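You operate a simulated robot arm through the tools that you are given. There is no shell and no other tool. Be economical: measure what you need, move in short steps, check, and stop when the job is done.

The job below is to be done with a simulated two-armed robot. You get a single attempt, and the scene is never put back.

Task
Stack the orange box that says "25 AMP" from the top of the long green bench on top of the orange box that says "10 AMP". Take the copper elbow from the top of the long green bench and put it on the second grey rack shelf from the top. Turn the heater one knob to 40 degrees. Take the white tape on the top of the long green bench and put it away on the top of the pump table. Stack the box labelled "clips" from the top of the long workbench on top of the box marked "large". Take the brass valve from the top of the grey bench and leave it on top of the red wire spool there. Pick up the blue can with one hand, pass it to the other hand and put it on the top of the narrow grey bench. The order is free. Set down upright: brass valve, blue can.

Only the result counts: the job must be done as asked and must still hold three seconds after the hand-in. Knocking over, shifting, dropping, spilling or breaking anything else fails it.

Robot
Two 7-joint arms with four-finger grippers on one trunk, on a base that drives. Base frame: it is fixed to the floor where the robot stands at the start and does not move with it; the origin is under the middle of the robot, x ahead of it, y to its left, z up; the surface under the hand at the start is at about z = 800. Readings come in mm, degrees, newtons and seconds.
The left shoulder is at the start at [40, 181, 1154], the right one opposite. With the tool pointing down near the work surface each hand reaches from about 320 to 840 mm from the robot's upright axis, wherever it stands, measured 20 degrees to its own side. Places, roughly: blue can (6x6x12 cm) [1200, -1000, 900]; brass valve (9x4x5 cm) [1400, -1100, 900]; clips box, white box [3750, 250, 750]; copper elbow (5x5x3 cm) [600, 0, 800]; heater one knob [600, -300, 900]; orange box [500, 0, 750]; second grey rack shelf [1600, 2400, 1300]; top of the narrow grey bench [1300, 400, 800]; top of the pump table (62x17 cm) [-1140, 2080, 440]; white tape (6x6x2 cm) [500, -1600, 800]; wire spool (9x9x6 cm) [1400, -1400, 900]. Payload 3.67 kg a hand.
The TCP of each hand is the grasp point between the finger pads, 28 mm short of the fingertips. In the tool frame z runs along the fingers and y along their closing line. Largest opening 112 mm; the body of the gripper starts 73 mm behind the TCP.
Orientation is that of the tool frame in the base frame, as [roll, pitch, yaw] about the fixed x, y, z axes, in that order (R = Rz(yaw) Ry(pitch) Rx(roll)). With the fingers straight down and closing along the base's y, the tool's x points along the base's -x, its y along +y and its z along -z.

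Tools
- The arms move only by the tool move_arm. It takes "left_commands", "right_commands" or both (then of equal length, played together; a hand with none holds still); each is a list that holds one entry, the list of rows, each a list of 7 numbers: the shift along the base's x, y, z in cm, then the turn, a rotation vector about the base's x, y, z in degrees, then the opening, from 0 (shut) to 1 (fully open). In form: [[[dx, dy, dz, rx, ry, rz, fingers], ...]]. A call has 1 to 8 rows; each row is the pose to reach, as a shift and turn from the pose commanded when the call began. A row lasts 0.2 s, in which the tool goes at most 50 mm and 8.6 degrees; a call with a longer step from one row to the next is refused whole, and so is a gripper value outside its range. Where a pose cannot be reached the arm comes as near as it can. A force on the tool above 40 N (or 10 N above the force at the start of the call, whichever is more), or a blocked arm, ends the call early, and 0.2 s more pass. Each finger halts on what it meets, pressing with about 23 N; the grip force reading is that of the motor and also rises with nothing between the fingers. The clock runs only during rows and for 0.2 s after the last one: add rows that repeat a pose to give the fingers time. The reply holds the time, the measured pose of the TCP, the force on the tool along the base axes, the opening and the grip force, in the units named above and with some noise, with the torque about the TCP (base axes, N m) and any sound that the robot's microphone picked up.
- Cameras (640 x 400 px; columns grow to the right, rows downward): "scene" is now at [109.7, 1.7, 1383.9]; the picture's right is [0.01, -1.00, 0.00], its down [-0.57, -0.01, -0.82] and it looks along [0.82, 0.01, -0.57] (base axes); focal length 291 px, centre (320, 200). "left" rides on the left gripper at [60, 18, -104] in its tool frame; the picture's right is [-0.29, 0.96, 0.00], its down [-0.80, -0.24, -0.55] and it looks along [-0.53, -0.16, 0.83] (tool axes); focal length 234 px, centre (320, 200). "right" rides on the right gripper at [60, -18, -104] in its tool frame; the picture's right is [0.29, 0.96, 0.00], its down [-0.80, 0.24, -0.55] and it looks along [-0.53, 0.16, 0.83] (tool axes); focal length 234 px, centre (320, 200). There is no depth. A picture from a camera that has moved, and an enlarged one, comes with that camera's place and axes in the base frame and with its lens.
- capture(camera): a new picture of that camera. It takes no simulated time.
- move_column(by): slides the trunk up (or, below 0, down) by that many mm; the arms and the scene camera ride with it, the base frame stays. It gives what a move gives, with no picture.
- roll_base(legs): drives the robot by 1 to 6 legs, each [ahead, left, turn to the left] in mm, mm and degrees, along the robot's own axes; the way and the turn of a leg run together, so that a leg with both is an arc; at most 1500 mm and 180 degrees a leg. The arms and the cameras ride along, it lands a little off, and it stops where it bumps. It gives what a move gives.
- turn_head(pan, tilt): turns the head with the scene camera to pan (to the left, within 86 degrees either way) and tilt (down, from -29 to 69), counted from straight ahead of the robot. It gives what a move gives.
- enlarge(camera, box): a new picture of the part [left, top, right, bottom] of that camera's present view, enlarged. It takes no simulated time.
- sign_off(): hands the job in; it is judged then, once.

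Go step by step. Nothing tells you exact positions but the pictures and the camera data: compare them with the known pose of the tool, close in by small moves and look again before you grip or let go. The budget is 207 turns and 210 pictures, counting those below and the enlarged ones. Unless the task says otherwise, let go and move clear before handing in.

The tools are called after "Request:" by a JSON object that holds its "op" and its "data". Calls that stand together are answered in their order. move_arm: Moves the arms, as the interface text tells. Its arguments: {"type":"object","properties":{"left_commands":{"type":"array","items":{"type":"array","items":{"type":"array","items":{"type":"number"}}}},"right_commands":{"type":"array","items":{"type":"array","items":{"type":"array","items":{"type":"number"}}}}},"required":[]} The other tools are called the same way: move_column (by) slides the trunk up or down; roll_base (legs) drives the base; turn_head (pan, tilt) turns the head that bears the scene camera; capture (camera) takes a picture; enlarge (camera, box) takes an enlarged picture of a part of a camera's view; sign_off () hands the job in.

At the start:

```text
clock: 0.0
left_eef_pos: [588.0, 284.6, 1175.3]
left_tool_rot: [180.0, 0.1, -179.9]
left_contact_force: [0.1, 1.4, -0.2]
left_moment: [-0.01, -0.01, 0.0]
left_gripper_width: 111.7
left_grip_force: 0.0
right_eef_pos: [546.4, -210.4, 1181.6]
right_tool_rot: [-180.0, 0.0, 180.0]
right_contact_force: [0.5, 0.1, -0.9]
right_moment: [0.01, -0.03, 0.02]
right_gripper_width: 111.6
right_grip_force: 0.0
trunk travel left (down, up): [-275.0, 239.0]
robot x, y, heading: [4.9, -1.7, 0.2]
head pan, tilt: [0.8, 34.4]
```

scene: 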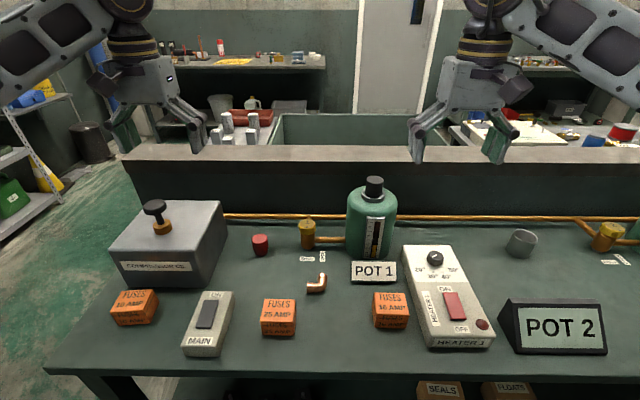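
right: 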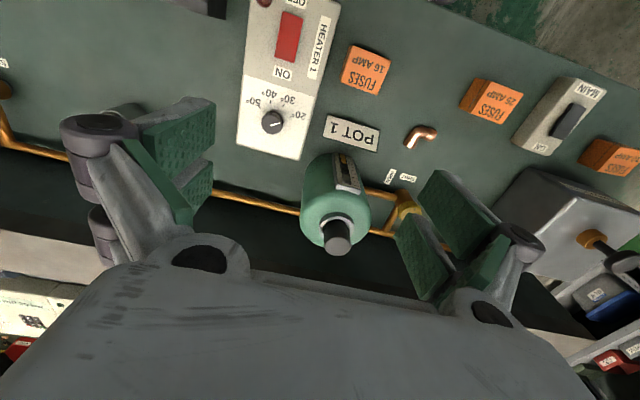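
left: 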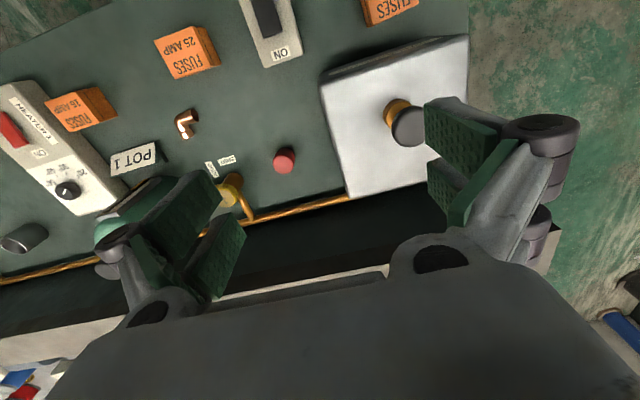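

I see the long green bench ahead with three orange fuse boxes, a copper elbow and the heater 1 box. I'll enlarge parts of the view to read the labels.

Request:
{"op": "enlarge", "data": {"camera": "scene", "box": [90, 220, 330, 370]}}

Request:
{"op": "enlarge", "data": {"camera": "scene", "box": [330, 220, 510, 360]}}

Request:
{"op": "enlarge", "data": {"camera": "right", "box": [230, 0, 430, 180]}}

```text
2.67 times, centred on (210, 295) of scene
camera zoom: at [109.7, 1.7, 1383.9], right [0.01, -1.0, 0.0], down [-0.57, -0.01, -0.82], along [0.82, 0.01, -0.57], focal length 776 px, centre (613, -53)
```

zoom: 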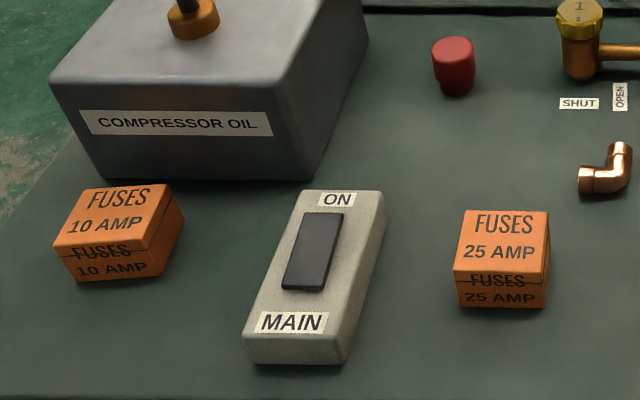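

```text
2.86 times, centred on (420, 290) of scene
camera zoom: at [109.7, 1.7, 1383.9], right [0.01, -1.0, 0.0], down [-0.57, -0.01, -0.82], along [0.82, 0.01, -0.57], focal length 831 px, centre (34, -57)
```

zoom: 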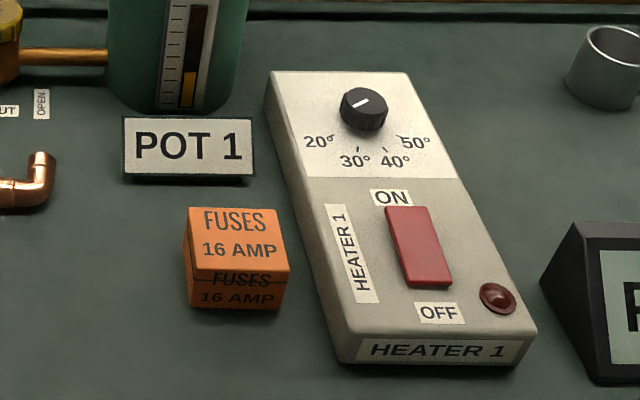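

```text
2.22 times, centred on (330, 90) of right
camera zoom: at [486.6, -227.0, 1285.0], right [-0.29, 0.96, 0.0], down [0.8, 0.24, 0.55], along [0.53, 0.16, -0.83], focal length 520 px, centre (298, 444)
```

zoom: 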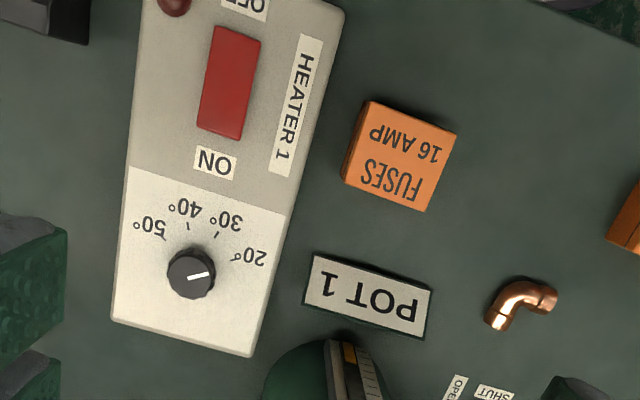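

The 25 AMP box is near (487, 93), the 10 AMP box near (508, 416) and the knob near (611, -272, 884), pointing at about 20. I'll bring both hands down above the 25 AMP box and the knob to look closer.

Request:
{"op": "move_arm", "data": {"left_commands": [[[-1.5, -3, -3, 0, 0, 0, 1], [-3, -6, -6, 0, 0, 0, 1], [-4.5, -9, -9, 0, 0, 0, 1], [-6, -12, -12, 0, 0, 0, 1], [-7.5, -15, -15, 0, 0, 0, 1], [-9, -17.5, -17.5, 0, 0, 0, 1], [-10.1, -19.2, -20, 0, 0, 0, 1]]], "right_commands": [[[1, -1, -2, 0, 0, 0, 1], [2, -2, -4, 0, 0, 0, 0.8], [3, -3, -6, 0, 0, 0, 0.6], [4, -4, -8, 0, 0, 0, 0.5], [5, -5, -10, 0, 0, 0, 0.5], [6, -6, -12, 0, 0, 0, 0.5], [6.5, -6.2, -14, 0, 0, 0, 0.5]]]}}

Request:
{"op": "capture", "data": {"camera": "left"}}

Request:
{"op": "capture", "data": {"camera": "right"}}

Request:
{"op": "capture", "data": {"camera": "scene"}}

```text
clock: 1.6
left_eef_pos: [486.6, 90.6, 974.5]
left_tool_rot: [-180.0, -0.1, -179.9]
left_contact_force: [-0.5, 0.0, 0.1]
left_moment: [-0.01, -0.02, 0.01]
left_gripper_width: 111.8
left_grip_force: 0.1
right_eef_pos: [611.6, -272.5, 1038.9]
right_tool_rot: [179.9, 0.0, -179.9]
right_contact_force: [0.3, 0.4, -0.9]
right_moment: [-0.01, 0.01, 0.0]
right_gripper_width: 55.7
right_grip_force: 0.0
trunk travel left (down, up): [-275.0, 239.0]
robot x, y, heading: [3.3, 0.9, 0.3]
head pan, tilt: [0.8, 34.4]
```

```text
203 pictures are left
camera left: at [425.7, 109.0, 1077.5], right [0.29, 0.96, 0.0], down [0.8, -0.24, 0.55], along [0.53, -0.16, -0.83], focal length 234 px, centre (320, 200)
```

left: 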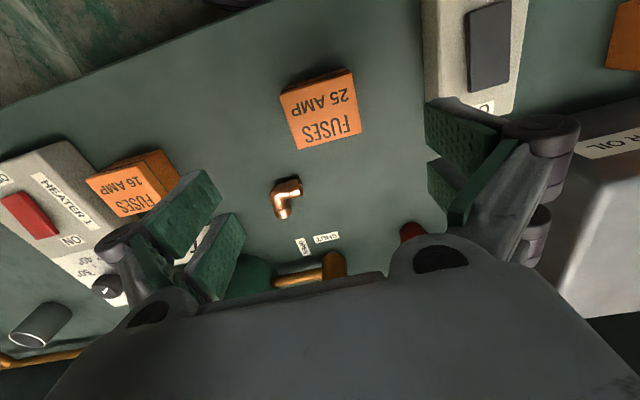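

```text
202 pictures are left
camera right: at [552.5, -289.6, 1143.2], right [-0.29, 0.96, 0.0], down [0.8, 0.24, 0.55], along [0.53, 0.16, -0.83], focal length 234 px, centre (320, 200)
```

right: 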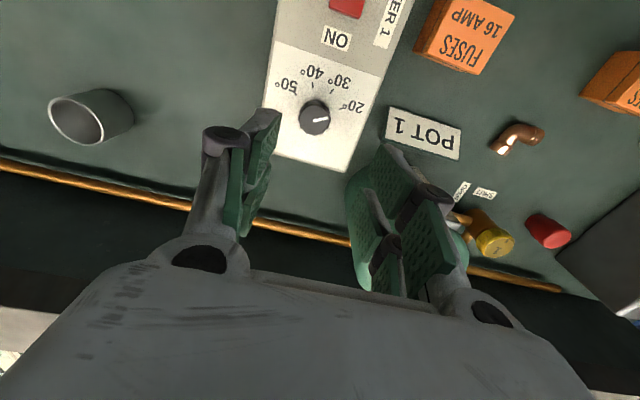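

```text
201 pictures are left
camera scene: at [110.1, 1.3, 1383.8], right [0.01, -1.0, 0.0], down [-0.57, -0.01, -0.82], along [0.82, 0.01, -0.57], focal length 291 px, centre (320, 200)
```

scene: 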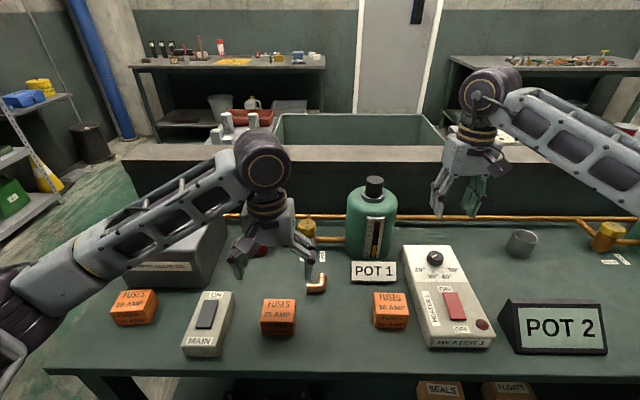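

The 25 AMP box, elbow and knob are all in view. I'll enlarge them for precise corners.

Request:
{"op": "enlarge", "data": {"camera": "left", "box": [240, 50, 400, 150]}}

Request:
{"op": "enlarge", "data": {"camera": "right", "box": [250, 50, 378, 180]}}

```text
4.00 times, centred on (320, 100) of left
camera zoom: at [425.7, 109.0, 1077.5], right [0.29, 0.96, 0.0], down [0.8, -0.24, 0.55], along [0.53, -0.16, -0.83], focal length 937 px, centre (320, 600)
```

zoom: 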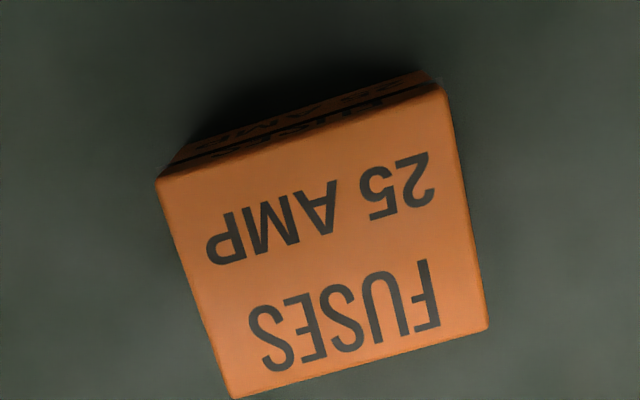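

```text
3.08 times, centred on (314, 115) of right
camera zoom: at [552.5, -289.6, 1143.2], right [-0.29, 0.96, 0.0], down [0.8, 0.24, 0.55], along [0.53, 0.16, -0.83], focal length 720 px, centre (338, 462)
```

zoom: 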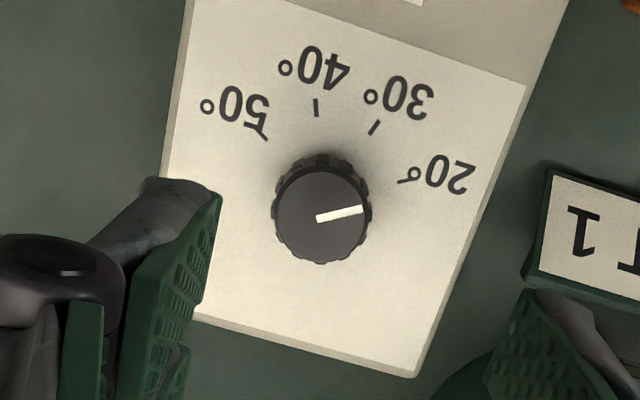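

The 25 AMP box centre is at (481, 94.5) and axis-aligned. The knob is at (621, -275), pointing at 20, with ticks spaced 40° apart, so 40 is +80° counterclockwise. I'll lower the left hand onto the box and grip it, and pre-rotate the right hand -40°.

Request:
{"op": "move_arm", "data": {"left_commands": [[[-0.6, 0.4, -4, 0, 0, 0, 1], [-0.6, 0.4, -8, 0, 0, 0, 1], [-0.6, 0.4, -12, 0, 0, 0, 1], [-0.6, 0.4, -14, 0, 0, 0, 1], [-0.6, 0.4, -14, 0, 0, 0, 0.5], [-0.6, 0.4, -14, 0, 0, 0, 0.5], [-0.6, 0.4, -14, 0, 0, 0, 0.5]]], "right_commands": [[[0.3, -0.1, 0, 0, 0, -8, 0.5], [0.6, -0.2, 0, 0, 0, -16, 0.5], [0.95, -0.3, 0, 0, 0, -24, 0.5], [0.95, -0.3, -2, 0, 0, -32, 0.5], [0.95, -0.3, -4, 0, 0, -40, 0.5], [0.95, -0.3, -6, 0, 0, -40, 0.5], [0.95, -0.3, -8, 0, 0, -40, 0.5]]]}}

Request:
{"op": "capture", "data": {"camera": "left"}}

Request:
{"op": "capture", "data": {"camera": "right"}}

```text
clock: 3.2
left_eef_pos: [482.0, 96.4, 833.5]
left_tool_rot: [-179.9, 0.0, -179.8]
left_contact_force: [0.1, -0.5, 0.7]
left_moment: [0.04, 0.06, 0.03]
left_gripper_width: 67.8
left_grip_force: 23.3
right_eef_pos: [619.8, -276.2, 960.7]
right_tool_rot: [180.0, 0.0, 139.9]
right_contact_force: [0.7, 0.0, -0.5]
right_moment: [-0.02, -0.04, 0.0]
right_gripper_width: 56.1
right_grip_force: 0.2
trunk travel left (down, up): [-275.0, 239.0]
robot x, y, heading: [1.7, -1.7, -0.1]
head pan, tilt: [0.8, 34.4]
```

```text
198 pictures are left
camera left: at [421.1, 114.7, 937.5], right [0.29, 0.96, 0.0], down [0.8, -0.24, 0.55], along [0.53, -0.16, -0.83], focal length 234 px, centre (320, 200)
```

left: 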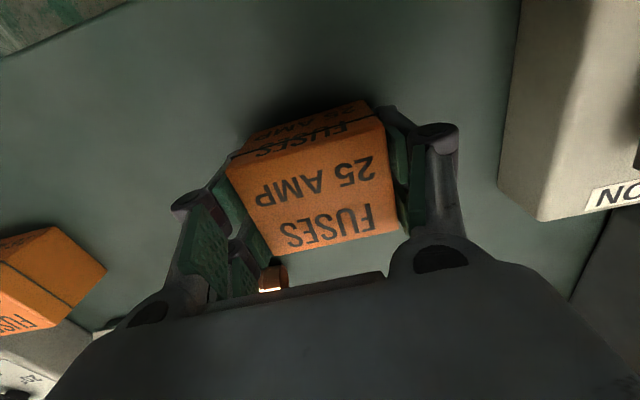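

```text
197 pictures are left
camera right: at [563.7, -250.3, 1065.0], right [0.39, 0.92, 0.0], down [0.76, -0.33, 0.55], along [0.51, -0.22, -0.83], focal length 234 px, centre (320, 200)
```

right: 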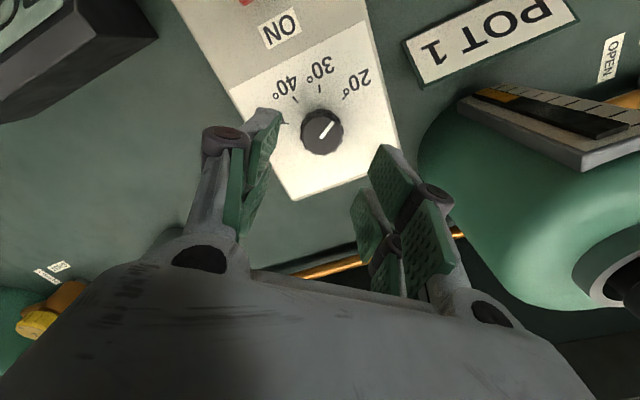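

The box is gripped. I'll lift it and carry it toward the 10 AMP box while the right hand descends onto the knob and closes.

Request:
{"op": "move_arm", "data": {"left_commands": [[[0, 0, 4.5, 0, 0, 0, 0.5], [0, 0, 9, 0, 0, 0, 0.5], [0, 0, 13.5, 0, 0, 0, 0.5], [0, 5, 14, 0, 0, 0, 0.5], [0, 10, 14, 0, 0, 0, 0.5], [0, 15, 14, 0, 0, 0, 0.5], [0, 20, 14, 0, 0, 0, 0.5], [0, 25, 14, 0, 0, 0, 0.5]]], "right_commands": [[[0.1, 0.15, -3, 0, 0, 0, 0.5], [0.1, 0.15, -6, 0, 0, 0, 0.5], [0.1, 0.15, -8, 0, 0, 0, 0.5], [0.1, 0.15, -8, 0, 0, 0, 0.5], [0.1, 0.15, -8, 0, 0, 0, 0.25], [0.1, 0.15, -8, 0, 0, 0, 0.25], [0.1, 0.15, -8, 0, 0, 0, 0.25], [0.1, 0.15, -8, 0, 0, 0, 0.25]]]}}

Request:
{"op": "capture", "data": {"camera": "left"}}

Request:
{"op": "capture", "data": {"camera": "right"}}

```text
refused: row 4 steps farther than a row can; nothing moved
```

```text
196 pictures are left
camera left: at [421.1, 114.7, 937.5], right [0.29, 0.96, 0.0], down [0.8, -0.24, 0.55], along [0.53, -0.16, -0.83], focal length 234 px, centre (320, 200)
```

left: 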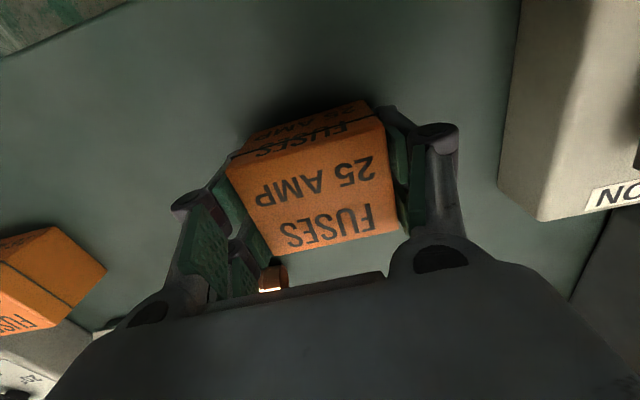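

```text
195 pictures are left
camera right: at [563.7, -250.3, 1065.0], right [0.39, 0.92, 0.0], down [0.76, -0.33, 0.55], along [0.51, -0.22, -0.83], focal length 234 px, centre (320, 200)
```

right: 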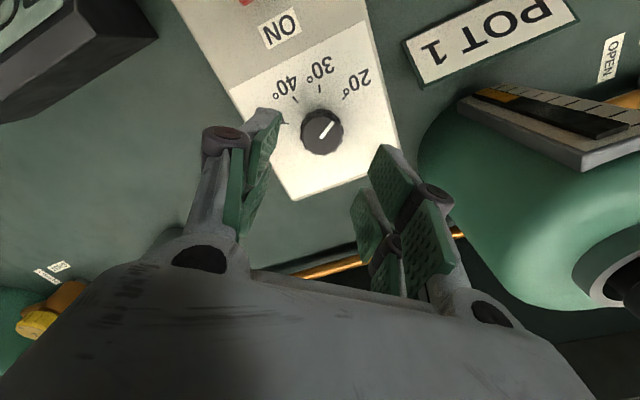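

The diagonal row was slightly too long, so nothing moved. I'll repeat it with smaller steps.

Request:
{"op": "move_arm", "data": {"left_commands": [[[0, 0, 4.7, 0, 0, 0, 0.5], [0, 0, 9.4, 0, 0, 0, 0.5], [0, 0, 14, 0, 0, 0, 0.5], [0, 4.8, 14, 0, 0, 0, 0.5], [0, 9.6, 14, 0, 0, 0, 0.5], [0, 14.4, 14, 0, 0, 0, 0.5], [0, 19.2, 14, 0, 0, 0, 0.5], [0, 24, 14, 0, 0, 0, 0.5]]], "right_commands": [[[0.1, 0.15, -3, 0, 0, 0, 0.5], [0.1, 0.15, -6, 0, 0, 0, 0.5], [0.1, 0.15, -8, 0, 0, 0, 0.5], [0.1, 0.15, -8, 0, 0, 0, 0.5], [0.1, 0.15, -8, 0, 0, 0, 0.25], [0.1, 0.15, -8, 0, 0, 0, 0.25], [0.1, 0.15, -8, 0, 0, 0, 0.25], [0.1, 0.15, -8, 0, 0, 0, 0.25]]]}}

Request:
{"op": "capture", "data": {"camera": "left"}}

Request:
{"op": "capture", "data": {"camera": "right"}}

```text
clock: 5.0
left_eef_pos: [481.9, 337.7, 975.1]
left_tool_rot: [-179.9, -0.1, 180.0]
left_contact_force: [-0.2, 0.5, -0.7]
left_moment: [0.03, 0.02, 0.02]
left_gripper_width: 67.4
left_grip_force: 23.2
right_eef_pos: [620.1, -273.3, 880.4]
right_tool_rot: [-179.9, 0.0, 140.0]
right_contact_force: [-6.9, 1.5, 0.5]
right_moment: [-0.48, -0.46, -0.06]
right_gripper_width: 34.4
right_grip_force: 45.0
trunk travel left (down, up): [-275.0, 239.0]
robot x, y, heading: [1.5, 4.5, 0.2]
head pan, tilt: [0.8, 34.4]
```

```text
194 pictures are left
camera left: at [422.2, 355.7, 1078.6], right [0.29, 0.96, 0.0], down [0.8, -0.24, 0.55], along [0.53, -0.16, -0.83], focal length 234 px, centre (320, 200)
```

left: 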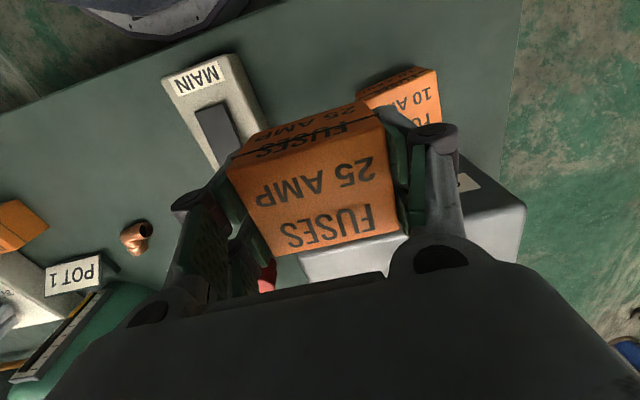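

```text
193 pictures are left
camera right: at [563.6, -247.1, 985.0], right [0.4, 0.92, 0.0], down [0.77, -0.33, 0.55], along [0.51, -0.22, -0.83], focal length 234 px, centre (320, 200)
```

right: 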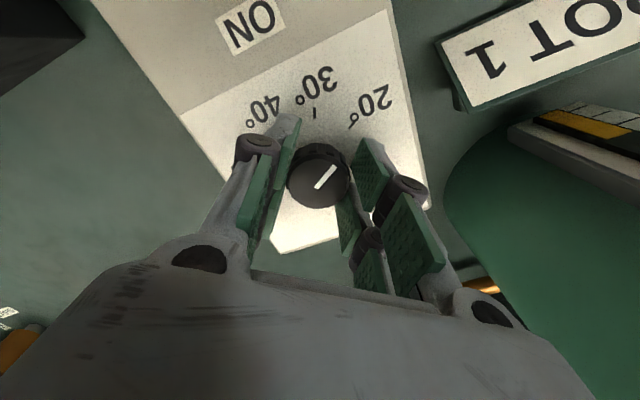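

Both are gripped. I'll turn the knob +64° now, then the rest, and look at the 10 AMP box in the left view.

Request:
{"op": "move_arm", "data": {"right_commands": [[[0, 0, 0, 0, 0, 8, 0.25], [0, 0, 0, 0, 0, 16, 0.25], [0, 0, 0, 0, 0, 24, 0.25], [0, 0, 0, 0, 0, 32, 0.25], [0, 0, 0, 0, 0, 40, 0.25], [0, 0, 0, 0, 0, 48, 0.25], [0, 0, 0, 0, 0, 56, 0.25], [0, 0, 0, 0, 0, 64, 0.25]]]}}

Request:
{"op": "enlarge", "data": {"camera": "right", "box": [200, 50, 440, 270]}}

Request:
{"op": "enlarge", "data": {"camera": "left", "box": [320, 40, 480, 140]}}

Request:
{"op": "enlarge", "data": {"camera": "scene", "box": [90, 270, 250, 370]}}

```text
clock: 6.8
left_eef_pos: [482.0, 334.5, 976.8]
left_tool_rot: [179.9, -0.1, 180.0]
left_contact_force: [-0.4, -0.3, -1.0]
left_moment: [0.03, 0.0, 0.02]
left_gripper_width: 67.8
left_grip_force: 22.8
right_eef_pos: [619.7, -277.5, 881.1]
right_tool_rot: [180.0, -0.1, -155.9]
right_contact_force: [-18.3, -16.6, -3.4]
right_moment: [-0.31, 0.45, -0.06]
right_gripper_width: 34.4
right_grip_force: 45.1
trunk travel left (down, up): [-275.0, 239.0]
robot x, y, heading: [1.7, -2.6, -0.0]
head pan, tilt: [0.8, 34.4]
```

```text
1.82 times, centred on (320, 160) of right
camera zoom: at [573.2, -316.7, 985.1], right [-0.65, 0.76, 0.0], down [0.63, 0.54, 0.55], along [0.42, 0.36, -0.83], focal length 426 px, centre (320, 273)
```

zoom: 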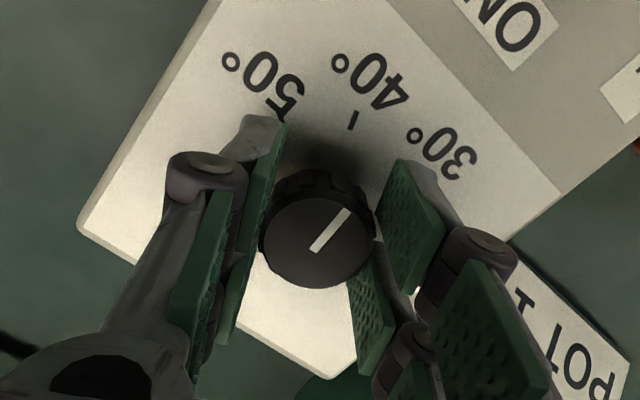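

```text
4.00 times, centred on (400, 90) of left
camera zoom: at [421.3, 352.9, 1080.1], right [0.29, 0.96, 0.0], down [0.8, -0.24, 0.55], along [0.53, -0.16, -0.83], focal length 937 px, centre (0, 640)
```

zoom: 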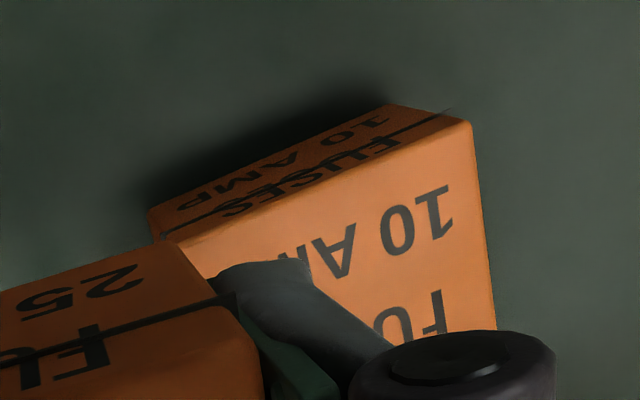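

```text
4.00 times, centred on (170, 320) of scene
camera zoom: at [107.7, -0.6, 1384.0], right [0.01, -1.0, 0.0], down [-0.56, -0.01, -0.83], along [0.83, 0.01, -0.56], focal length 1163 px, centre (920, -280)
```

zoom: 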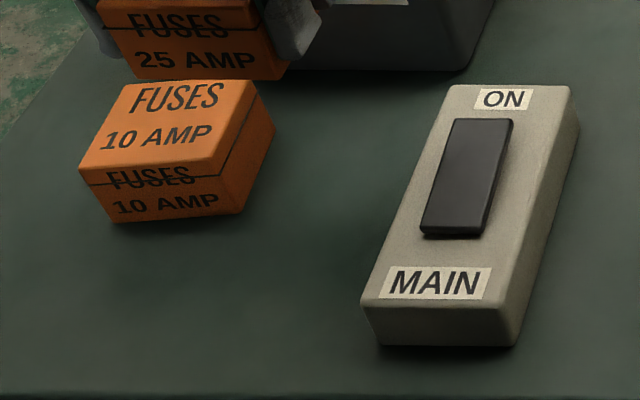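

The knob follows the hand; it has 16° left to go. The 10 AMP box is at about (503, 416) with a yaw of about +4°, so I'll move the 25 AMP box above it at the same time.

Request:
{"op": "move_arm", "data": {"left_commands": [[[0.5, 4, 0, 0, 0, 2, 0.5], [2.1, 7.9, 0, 0, 0, 4, 0.5], [2.1, 7.9, -3, 0, 0, 4, 0.5], [2.1, 7.9, -6, 0, 0, 4, 0.5], [2.1, 7.9, -8, 0, 0, 4, 0.5], [2.1, 7.9, -8, 0, 0, 4, 0.5]]], "right_commands": [[[0, 0, 0, 0, 0, 8, 0.25], [0, 0, 0, 0, 0, 16, 0.25], [0, 0, 0, 0, 0, 16, 0.25], [0, 0, 0, 0, 0, 16, 0.5], [0, 0, 0, 0, 0, 16, 0.5], [0, 0, 4, 0, 0, 16, 0.5]]]}}

Request:
{"op": "capture", "data": {"camera": "right"}}

Request:
{"op": "capture", "data": {"camera": "left"}}

Request:
{"op": "enlarge", "data": {"camera": "scene", "box": [70, 230, 270, 355]}}

```text
clock: 7.2
left_eef_pos: [486.3, 366.9, 975.0]
left_tool_rot: [-179.8, -0.1, -178.5]
left_contact_force: [0.8, 0.6, -0.9]
left_moment: [-0.04, -0.02, 0.01]
left_gripper_width: 67.8
left_grip_force: 22.9
right_eef_pos: [623.0, -276.4, 881.0]
right_tool_rot: [178.8, 0.9, -150.8]
right_contact_force: [-1.8, -9.5, -1.4]
right_moment: [-0.22, 0.76, 0.01]
right_gripper_width: 33.1
right_grip_force: 44.8
right hand out of reach, approached as far as the arm can: row 2
trunk travel left (down, up): [-275.0, 239.0]
robot x, y, heading: [4.5, 2.8, 0.2]
head pan, tilt: [0.8, 34.4]
stopped in row 2 (right hand): the force on the tool passed its limit at 56 N (the readings are from after the stop); the commanded pose is now the measured one
```

```text
189 pictures are left
camera right: at [580.5, -322.8, 984.2], right [-0.72, 0.69, 0.02], down [0.58, 0.58, 0.57], along [0.39, 0.42, -0.82], focal length 234 px, centre (320, 200)
```

right: 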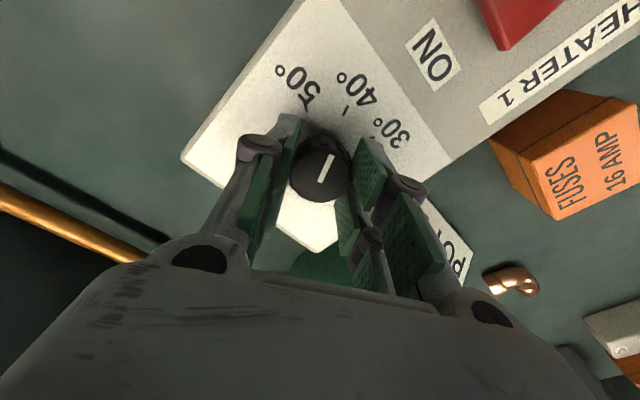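

```text
188 pictures are left
camera left: at [426.1, 383.7, 1078.2], right [0.26, 0.96, 0.0], down [0.8, -0.22, 0.55], along [0.53, -0.15, -0.83], focal length 234 px, centre (320, 200)
```

left: 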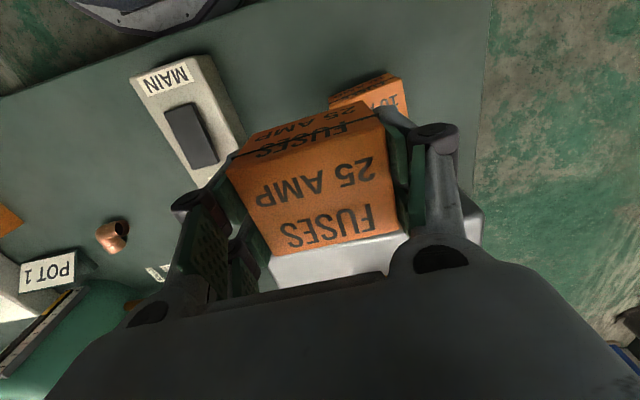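

```text
3.20 times, centred on (170, 292) of scene
camera zoom: at [109.4, 1.9, 1383.9], right [0.01, -1.0, 0.0], down [-0.57, -0.01, -0.82], along [0.82, 0.01, -0.57], focal length 931 px, centre (800, -96)
```

zoom: 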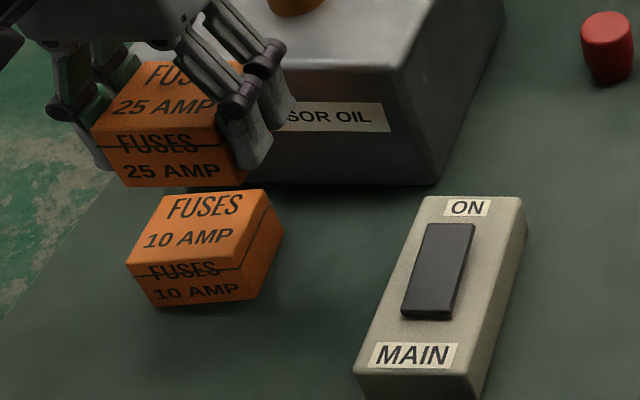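

The right wrist hit its turn limit slightly short. I'll release the knob, lift and turn the wrist back for a re-grip, and continue placing the box with the left hand afterwards.

Request:
{"op": "move_arm", "data": {"right_commands": [[[0, 0, 0, 0, 0, 0, 0.5], [0, 0, 0, 0, 0, 0, 0.5], [0, 0, 2.5, 0, 0, -4, 0.5], [0, 0, 5, 0, 0, -12, 0.5], [0, 0, 5, 0, 0, -20, 0.5], [0, 0, 5, 0, 0, -28, 0.5], [0, 0, 5, 0, 0, -36, 0.5], [0, 0, 5, 0, 0, -36, 0.5]]]}}

Request:
{"op": "enlarge", "data": {"camera": "right", "box": [220, 60, 420, 200]}}

```text
clock: 9.0
left_eef_pos: [487.1, 367.2, 973.7]
left_tool_rot: [179.9, 0.0, -178.4]
left_contact_force: [-0.2, 0.0, -0.1]
left_moment: [0.0, -0.01, -0.01]
left_gripper_width: 67.6
left_grip_force: 23.2
right_eef_pos: [624.6, -273.0, 932.6]
right_tool_rot: [178.6, 1.0, 173.4]
right_contact_force: [-1.3, 0.1, 0.1]
right_moment: [0.0, -0.01, -0.01]
right_gripper_width: 55.9
right_grip_force: 0.0
trunk travel left (down, up): [-275.0, 239.0]
robot x, y, heading: [-1.3, -1.0, 0.1]
head pan, tilt: [0.8, 34.4]
```

```text
2.86 times, centred on (320, 130) of right
camera zoom: at [561.0, -286.0, 1034.7], right [-0.18, 0.98, 0.02], down [0.81, 0.13, 0.58], along [0.56, 0.12, -0.82], focal length 669 px, centre (320, 400)
```

zoom: 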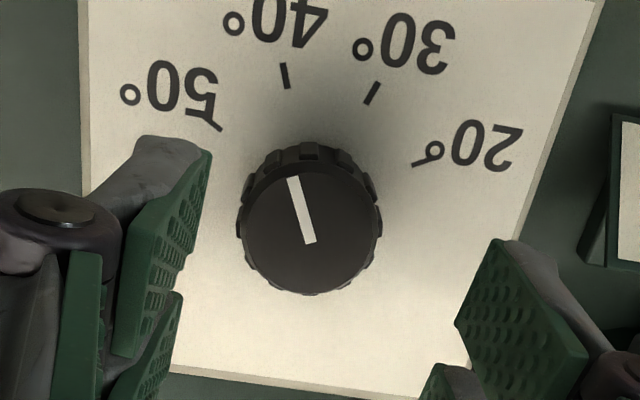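

The pointer already seems to be at 40. I'll check it more closely.

Request:
{"op": "enlarge", "data": {"camera": "right", "box": [282, 70, 362, 170]}}

Request:
{"op": "enlarge", "data": {"camera": "scene", "box": [400, 240, 480, 290]}}

```text
4.00 times, centred on (322, 120) of right
camera zoom: at [561.0, -286.0, 1034.7], right [-0.18, 0.98, 0.02], down [0.81, 0.13, 0.58], along [0.56, 0.12, -0.82], focal length 937 px, centre (312, 520)
```

zoom: 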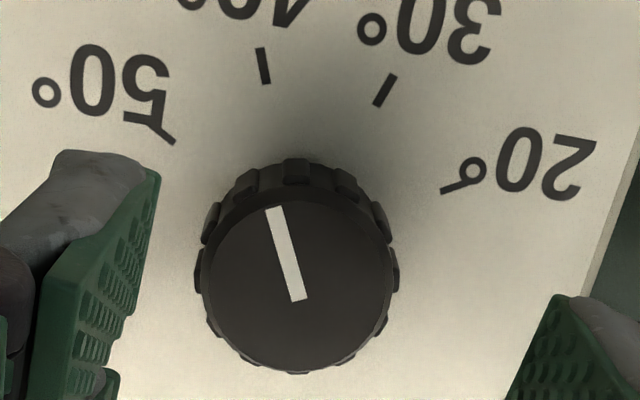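

```text
8.00 times, centred on (440, 265) of scene
camera zoom: at [109.7, 1.4, 1383.9], right [0.01, -1.0, 0.0], down [-0.57, -0.01, -0.82], along [0.82, 0.01, -0.57], focal length 2327 px, centre (-640, -320)
```

zoom: 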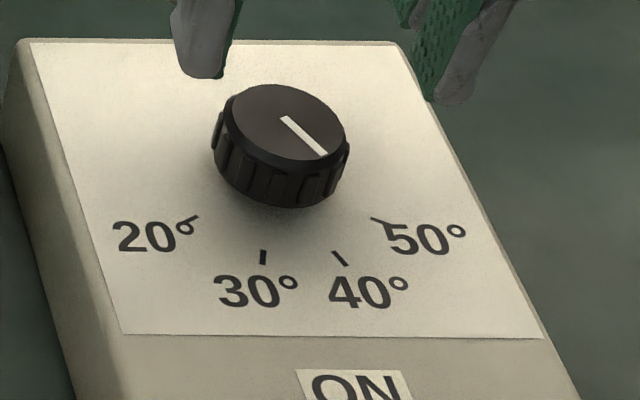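

The pointer reads 40 within measuring error, so I'll leave it there. Next the left hand moves over the 10 AMP box and the right hand retracts upward.

Request:
{"op": "move_arm", "data": {"left_commands": [[[0.8, 2.5, 0, 0, 0, 1.5, 0.5], [1.65, 4.9, 0, 0, 0, 2.7, 0.5], [1.65, 4.9, -3, 0, 0, 2.7, 0.5], [1.65, 4.9, -6, 0, 0, 2.7, 0.5], [1.65, 4.9, -8, 0, 0, 2.7, 0.5], [1.65, 4.9, -8, 0, 0, 2.7, 0.5]]], "right_commands": [[[0, 0, 3, 0, 0, 0, 0.5], [0, 0, 6, 0, 0, 0, 0.5], [0, 0, 10, 0, 0, 0, 0.5], [0, 0, 12, 0, 0, 0, 0.5], [0, 0, 12, 0, 0, 0, 0.5], [0, 0, 12, 0, 0, 0, 0.5]]]}}

Request:
{"op": "enlarge", "data": {"camera": "scene", "box": [70, 240, 230, 340]}}

Request:
{"op": "capture", "data": {"camera": "left"}}

```text
clock: 10.4
left_eef_pos: [501.9, 416.2, 895.2]
left_tool_rot: [179.9, 0.1, -175.7]
left_contact_force: [0.5, -1.5, -1.9]
left_moment: [0.01, 0.0, -0.01]
left_gripper_width: 67.6
left_grip_force: 22.6
right_eef_pos: [624.3, -273.1, 1051.1]
right_tool_rot: [178.6, 1.1, 173.6]
right_contact_force: [0.2, 0.3, -0.1]
right_moment: [-0.02, 0.0, 0.0]
right_gripper_width: 56.2
right_grip_force: 0.0
trunk travel left (down, up): [-275.0, 239.0]
robot x, y, heading: [3.0, 1.3, 0.1]
head pan, tilt: [0.8, 34.4]
```

```text
4.00 times, centred on (150, 290) of scene
camera zoom: at [109.5, 1.5, 1383.9], right [0.01, -1.0, 0.0], down [-0.57, -0.01, -0.82], along [0.82, 0.01, -0.57], focal length 1163 px, centre (1000, -160)
```

zoom: 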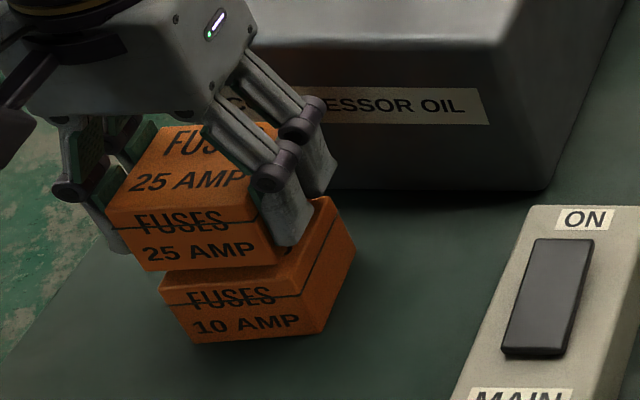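

```text
182 pictures are left
camera left: at [440.7, 430.1, 998.6], right [0.21, 0.98, 0.0], down [0.81, -0.18, 0.55], along [0.54, -0.12, -0.83], focal length 234 px, centre (320, 200)
```

left: 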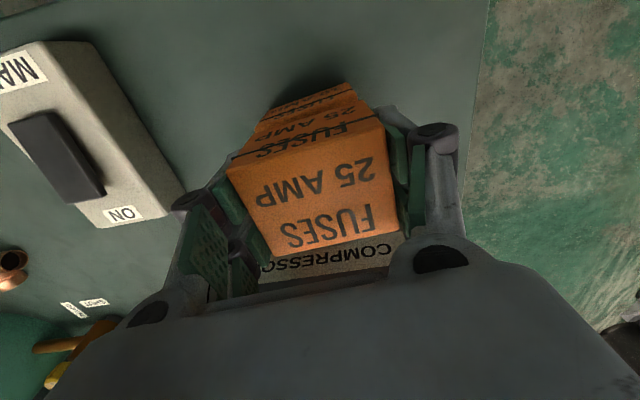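

Projection shows the upper box within about 2 mm of the lower one. I'll lower it gently to contact.

Request:
{"op": "move_arm", "data": {"left_commands": [[[0.15, 0, -1, 0, 0, 1, 0.5], [0.15, 0, -1.6, 0, 0, 1, 0.5], [0.15, 0, -2, 0, 0, 1, 0.5], [0.15, 0, -2.15, 0, 0, 1, 0.5], [0.15, 0, -2.15, 0, 0, 1, 0.5]]]}}

Request:
{"op": "enlarge", "data": {"camera": "scene", "box": [70, 240, 230, 340]}}

```text
clock: 11.6
left_eef_pos: [505.1, 415.3, 875.5]
left_tool_rot: [-180.0, 0.2, -174.5]
left_contact_force: [2.1, 2.3, 21.7]
left_moment: [0.09, -0.1, -0.01]
left_gripper_width: 67.9
left_grip_force: 22.6
right_eef_pos: [621.7, -273.7, 1052.3]
right_tool_rot: [178.4, 1.3, 173.5]
right_contact_force: [-0.3, -0.1, 0.3]
right_moment: [-0.03, -0.03, 0.01]
right_gripper_width: 56.1
right_grip_force: 0.1
trunk travel left (down, up): [-275.0, 239.0]
robot x, y, heading: [-1.0, -1.6, 0.0]
head pan, tilt: [0.8, 34.4]
```

```text
4.00 times, centred on (150, 290) of scene
camera zoom: at [108.3, 0.3, 1384.0], right [0.01, -1.0, 0.0], down [-0.56, -0.01, -0.83], along [0.83, 0.01, -0.56], focal length 1163 px, centre (1000, -160)
```

zoom: 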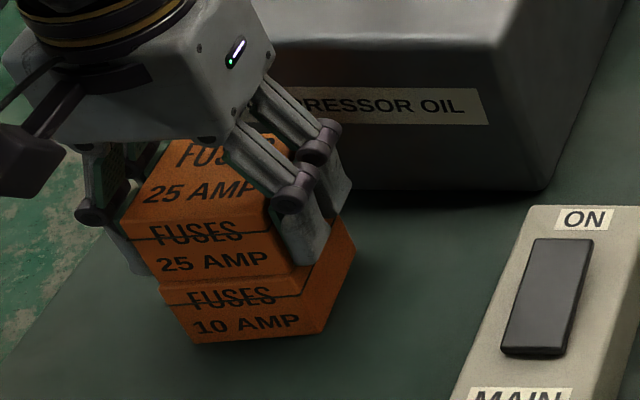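

It's seated with 22 N. I'll open and rise.

Request:
{"op": "move_arm", "data": {"left_commands": [[[0, 0, 0, 0, 0, 0, 1], [0, 0, 0, 0, 0, 0, 1], [0, 0, 0, 0, 0, 0, 1], [0, 0, 4, 0, 0, 0, 1], [0, 0, 8, 0, 0, 0, 1], [0, 0, 12.5, 0, 0, 0, 1], [0, 0, 17, 0, 0, 0, 1]]]}}

Request:
{"op": "capture", "data": {"camera": "scene"}}

Request:
{"op": "capture", "data": {"camera": "left"}}

```text
clock: 13.2
left_eef_pos: [504.8, 415.6, 1045.1]
left_tool_rot: [-179.9, 0.0, -174.6]
left_contact_force: [-0.8, -0.5, 0.5]
left_moment: [0.04, -0.03, 0.0]
left_gripper_width: 112.0
left_grip_force: 0.0
right_eef_pos: [623.6, -274.0, 1052.8]
right_tool_rot: [178.6, 1.2, 173.6]
right_contact_force: [-0.1, -1.0, 0.3]
right_moment: [0.03, 0.01, -0.01]
right_gripper_width: 56.2
right_grip_force: 0.0
trunk travel left (down, up): [-275.0, 239.0]
robot x, y, heading: [3.1, 0.1, 0.0]
head pan, tilt: [0.8, 34.4]
```

```text
180 pictures are left
camera scene: at [109.2, 1.0, 1384.1], right [0.01, -1.0, 0.0], down [-0.57, -0.01, -0.82], along [0.82, 0.01, -0.57], focal length 291 px, centre (320, 200)
```

scene: 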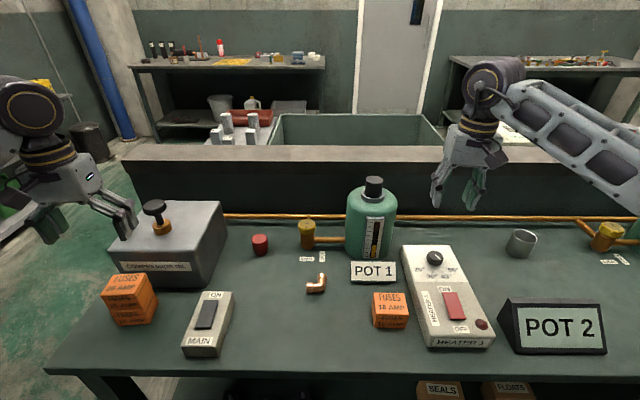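

```text
179 pictures are left
camera left: at [442.6, 428.2, 1147.8], right [0.2, 0.98, 0.0], down [0.82, -0.16, 0.55], along [0.54, -0.11, -0.83], focal length 234 px, centre (320, 200)
```

left: 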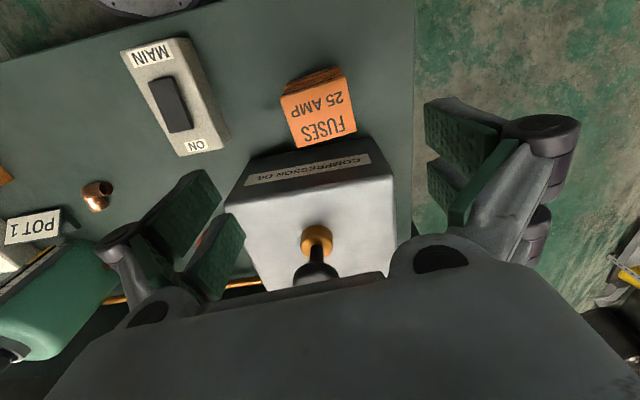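

The stack is good. Before grasping the elbow I'll look at the rack to see the shelf clearance.

Request:
{"op": "turn_head", "data": {"pan": 56, "tilt": 8}}

Request:
{"op": "capture", "data": {"camera": "scene"}}

Request:
{"op": "turn_head", "data": {"pan": -50, "tilt": 20}}

Request:
{"op": "capture", "data": {"camera": "scene"}}

Request:
{"op": "turn_head", "data": {"pan": 0, "tilt": 10}}

Request:
{"op": "capture", "data": {"camera": "scene"}}

```text
clock: 14.4
left_eef_pos: [504.4, 415.4, 1041.5]
left_tool_rot: [180.0, 0.0, -174.6]
left_contact_force: [0.2, 0.6, -0.5]
left_moment: [0.01, -0.03, -0.01]
left_gripper_width: 111.9
left_grip_force: 0.0
right_eef_pos: [623.5, -272.5, 1051.1]
right_tool_rot: [178.6, 1.0, 173.5]
right_contact_force: [0.2, -0.2, 0.6]
right_moment: [-0.01, -0.03, 0.0]
right_gripper_width: 56.0
right_grip_force: 0.0
trunk travel left (down, up): [-275.0, 239.0]
robot x, y, heading: [-0.2, 0.6, 0.0]
head pan, tilt: [56.0, 8.0]
```

```text
178 pictures are left
camera scene: at [73.3, 76.9, 1426.3], right [0.83, -0.56, 0.0], down [-0.08, -0.12, -0.99], along [0.55, 0.82, -0.14], focal length 291 px, centre (320, 200)
```

scene: 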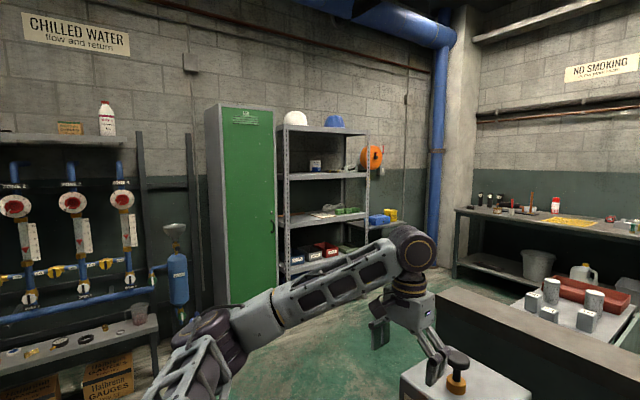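

```text
clock: 16.3
left_eef_pos: [504.9, 415.4, 1042.1]
left_tool_rot: [179.9, -0.1, -174.7]
left_contact_force: [0.3, 0.9, -0.1]
left_moment: [0.01, -0.03, 0.0]
left_gripper_width: 112.2
left_grip_force: 0.1
right_eef_pos: [622.2, -273.4, 1051.5]
right_tool_rot: [178.6, 1.0, 173.5]
right_contact_force: [-0.1, 0.4, 0.5]
right_moment: [-0.02, 0.01, 0.01]
right_gripper_width: 56.2
right_grip_force: 0.0
trunk travel left (down, up): [-275.0, 239.0]
robot x, y, heading: [0.8, 2.0, 0.0]
head pan, tilt: [-50.0, 20.0]
```

```text
177 pictures are left
camera scene: at [81.2, -71.2, 1406.8], right [-0.77, -0.64, 0.0], down [-0.22, 0.26, -0.94], along [0.6, -0.72, -0.34], focal length 291 px, centre (320, 200)
```

scene: 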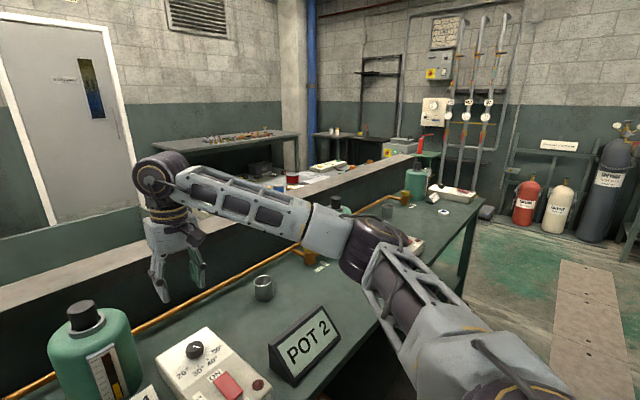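

```text
clock: 17.5
left_eef_pos: [504.9, 414.7, 1041.4]
left_tool_rot: [180.0, -0.1, -174.7]
left_contact_force: [-0.3, 0.4, -0.3]
left_moment: [-0.04, -0.02, 0.02]
left_gripper_width: 111.8
left_grip_force: 0.0
right_eef_pos: [623.5, -272.6, 1051.4]
right_tool_rot: [178.6, 1.1, 173.5]
right_contact_force: [0.5, -0.1, -0.3]
right_moment: [0.01, 0.0, 0.0]
right_gripper_width: 55.9
right_grip_force: 0.0
trunk travel left (down, up): [-275.0, 239.0]
robot x, y, heading: [-4.0, 4.6, 0.0]
head pan, tilt: [0.0, 10.0]
```

```text
176 pictures are left
camera scene: at [114.3, 0.0, 1423.1], right [0.0, -1.0, 0.0], down [-0.17, 0.0, -0.98], along [0.98, 0.0, -0.17], focal length 291 px, centre (320, 200)
```

scene: 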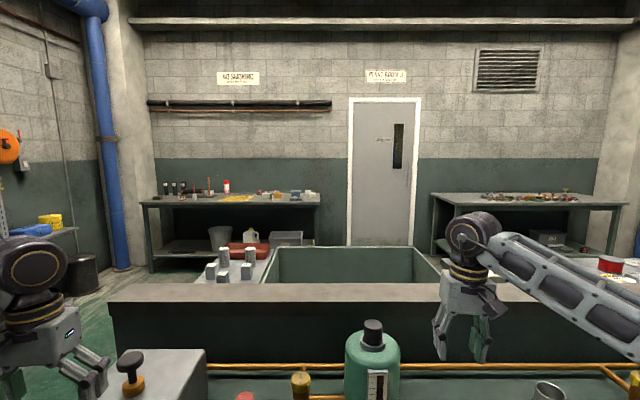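

The grey rack's second shelf has about 400 mm of clearance. I'll grasp the elbow with a forward-tilted left hand (25°) and place it at the same tilt, so the left hand goes over the elbow first.

Request:
{"op": "move_arm", "data": {"left_commands": [[[0.5, -4.9, 0, 0, 0, -2.5, 1], [1, -9.8, 0, 0, 0, -5.3, 1], [1.5, -14.7, 0, 0, -5, -5.3, 1], [2, -19.6, 0, 0, -10, -5.3, 0.9], [2.5, -24.5, 0, 0, -15, -5.3, 0.8], [3, -29.4, 0, 0, -20, -5.3, 0.7], [3.5, -34.3, 0, 0, -25, -5.3, 0.6], [3.9, -39.2, 0, 0, -25, -5.3, 0.6]]]}}

Request:
{"op": "move_arm", "data": {"left_commands": [[[0, -0.5, -4, 0, 0, 0, 0.6], [0, -1, -8, 0, 0, 0, 0.6]]]}}

Request:
{"op": "capture", "data": {"camera": "left"}}

Request:
{"op": "enlarge", "data": {"camera": "left", "box": [240, 60, 400, 220]}}

```text
clock: 19.3
left_eef_pos: [546.4, 23.9, 1041.4]
left_tool_rot: [-179.0, 24.9, -179.8]
left_contact_force: [0.8, -0.2, 0.3]
left_moment: [0.02, 0.01, 0.0]
left_gripper_width: 67.3
left_grip_force: 0.1
right_eef_pos: [624.7, -274.5, 1051.2]
right_tool_rot: [178.6, 1.1, 173.4]
right_contact_force: [0.7, -0.9, 0.5]
right_moment: [0.06, -0.01, 0.01]
right_gripper_width: 56.0
right_grip_force: 0.0
trunk travel left (down, up): [-275.0, 239.0]
robot x, y, heading: [0.2, 0.3, 0.0]
head pan, tilt: [0.0, 10.0]
```

```text
clock: 19.9
left_eef_pos: [544.2, 14.4, 962.8]
left_tool_rot: [-178.7, 25.0, -179.7]
left_contact_force: [0.2, 0.2, -0.8]
left_moment: [-0.04, -0.01, -0.01]
left_gripper_width: 67.3
left_grip_force: 0.1
right_eef_pos: [624.1, -273.2, 1051.5]
right_tool_rot: [178.6, 1.2, 173.5]
right_contact_force: [-0.1, -0.4, 0.0]
right_moment: [0.0, 0.03, -0.04]
right_gripper_width: 56.0
right_grip_force: 0.1
trunk travel left (down, up): [-275.0, 239.0]
robot x, y, heading: [2.5, 0.0, -0.1]
head pan, tilt: [0.0, 10.0]
```

```text
175 pictures are left
camera left: at [445.5, 34.6, 1031.1], right [0.27, 0.96, 0.1], down [0.49, -0.23, 0.84], along [0.83, -0.18, -0.53], focal length 234 px, centre (320, 200)
```

left: 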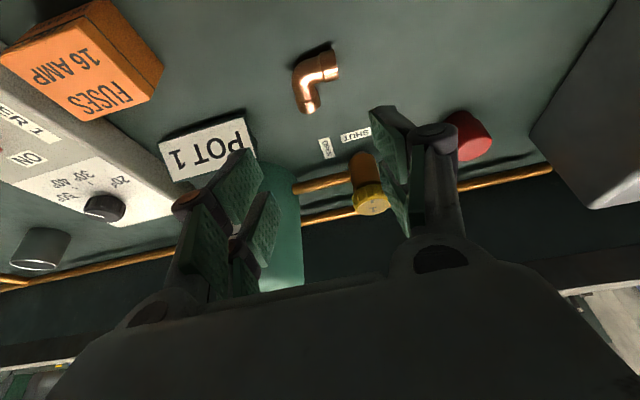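

```text
2.50 times, centred on (320, 140) of left
camera zoom: at [445.5, 34.6, 1031.1], right [0.27, 0.96, 0.1], down [0.49, -0.23, 0.84], along [0.83, -0.18, -0.53], focal length 585 px, centre (320, 350)
```

zoom: 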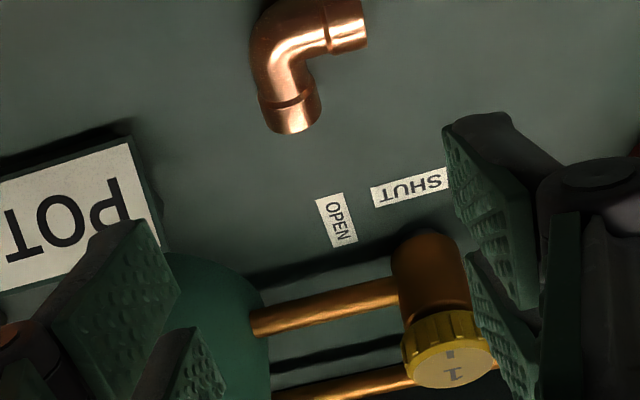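

The elbow's bend is near (567, 3), with arms toward +y and +x; the +x arm ends near (605, 0). I'll hover just above the +x arm with a slight -6° yaw.

Request:
{"op": "move_arm", "data": {"left_commands": [[[1.5, -0.4, -3, 0, 0, -2, 0.5], [3, -0.9, -6, 0, 0, -4, 0.5], [4.5, -1.3, -8, 0, 0, -6, 0.5], [4.5, -1.3, -8, 0, 0, -6, 0.5]]]}}

Request:
{"op": "capture", "data": {"camera": "left"}}

Request:
{"op": "turn_head", "data": {"pan": 0, "tilt": 40}}

Request:
{"op": "enlarge", "data": {"camera": "scene", "box": [240, 160, 400, 280]}}

```text
clock: 20.9
left_eef_pos: [590.6, 1.3, 885.1]
left_tool_rot: [-178.7, 25.1, 174.2]
left_contact_force: [0.5, 0.4, -0.8]
left_moment: [0.02, -0.04, -0.02]
left_gripper_width: 56.4
left_grip_force: 0.1
right_eef_pos: [623.6, -273.4, 1052.6]
right_tool_rot: [178.6, 1.1, 173.4]
right_contact_force: [-0.1, -0.3, -0.1]
right_moment: [0.02, -0.02, -0.01]
right_gripper_width: 55.8
right_grip_force: 0.0
trunk travel left (down, up): [-275.0, 239.0]
robot x, y, heading: [-1.1, -0.9, -0.2]
head pan, tilt: [0.0, 10.0]
```

```text
173 pictures are left
camera left: at [494.6, 31.8, 952.7], right [0.37, 0.93, 0.1], down [0.46, -0.28, 0.84], along [0.81, -0.26, -0.53], focal length 234 px, centre (320, 200)
```

left: 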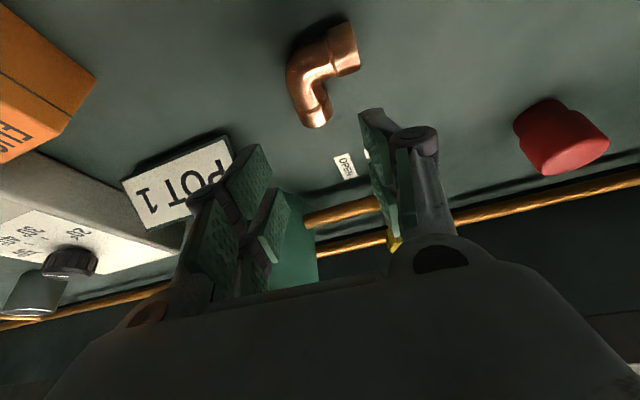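

```text
clock: 21.8
left_eef_pos: [590.7, 1.3, 884.0]
left_tool_rot: [-178.8, 24.9, 174.3]
left_contact_force: [0.0, -0.2, 0.4]
left_moment: [-0.01, -0.02, 0.01]
left_gripper_width: 56.0
left_grip_force: 0.2
right_eef_pos: [623.2, -273.9, 1051.1]
right_tool_rot: [178.6, 1.2, 173.5]
right_contact_force: [0.0, -0.3, -0.7]
right_moment: [-0.02, 0.0, 0.01]
right_gripper_width: 56.1
right_grip_force: 0.1
trunk travel left (down, up): [-275.0, 239.0]
robot x, y, heading: [0.3, -0.1, 0.1]
head pan, tilt: [0.0, 40.0]
```

```text
3.33 times, centred on (320, 220) of scene
camera zoom: at [106.4, 0.0, 1375.5], right [0.0, -1.0, 0.0], down [-0.64, 0.0, -0.77], along [0.77, 0.0, -0.64], focal length 969 px, centre (320, 133)
```

zoom: 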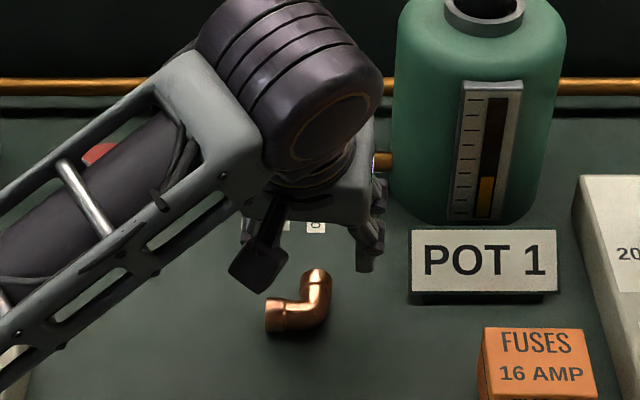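

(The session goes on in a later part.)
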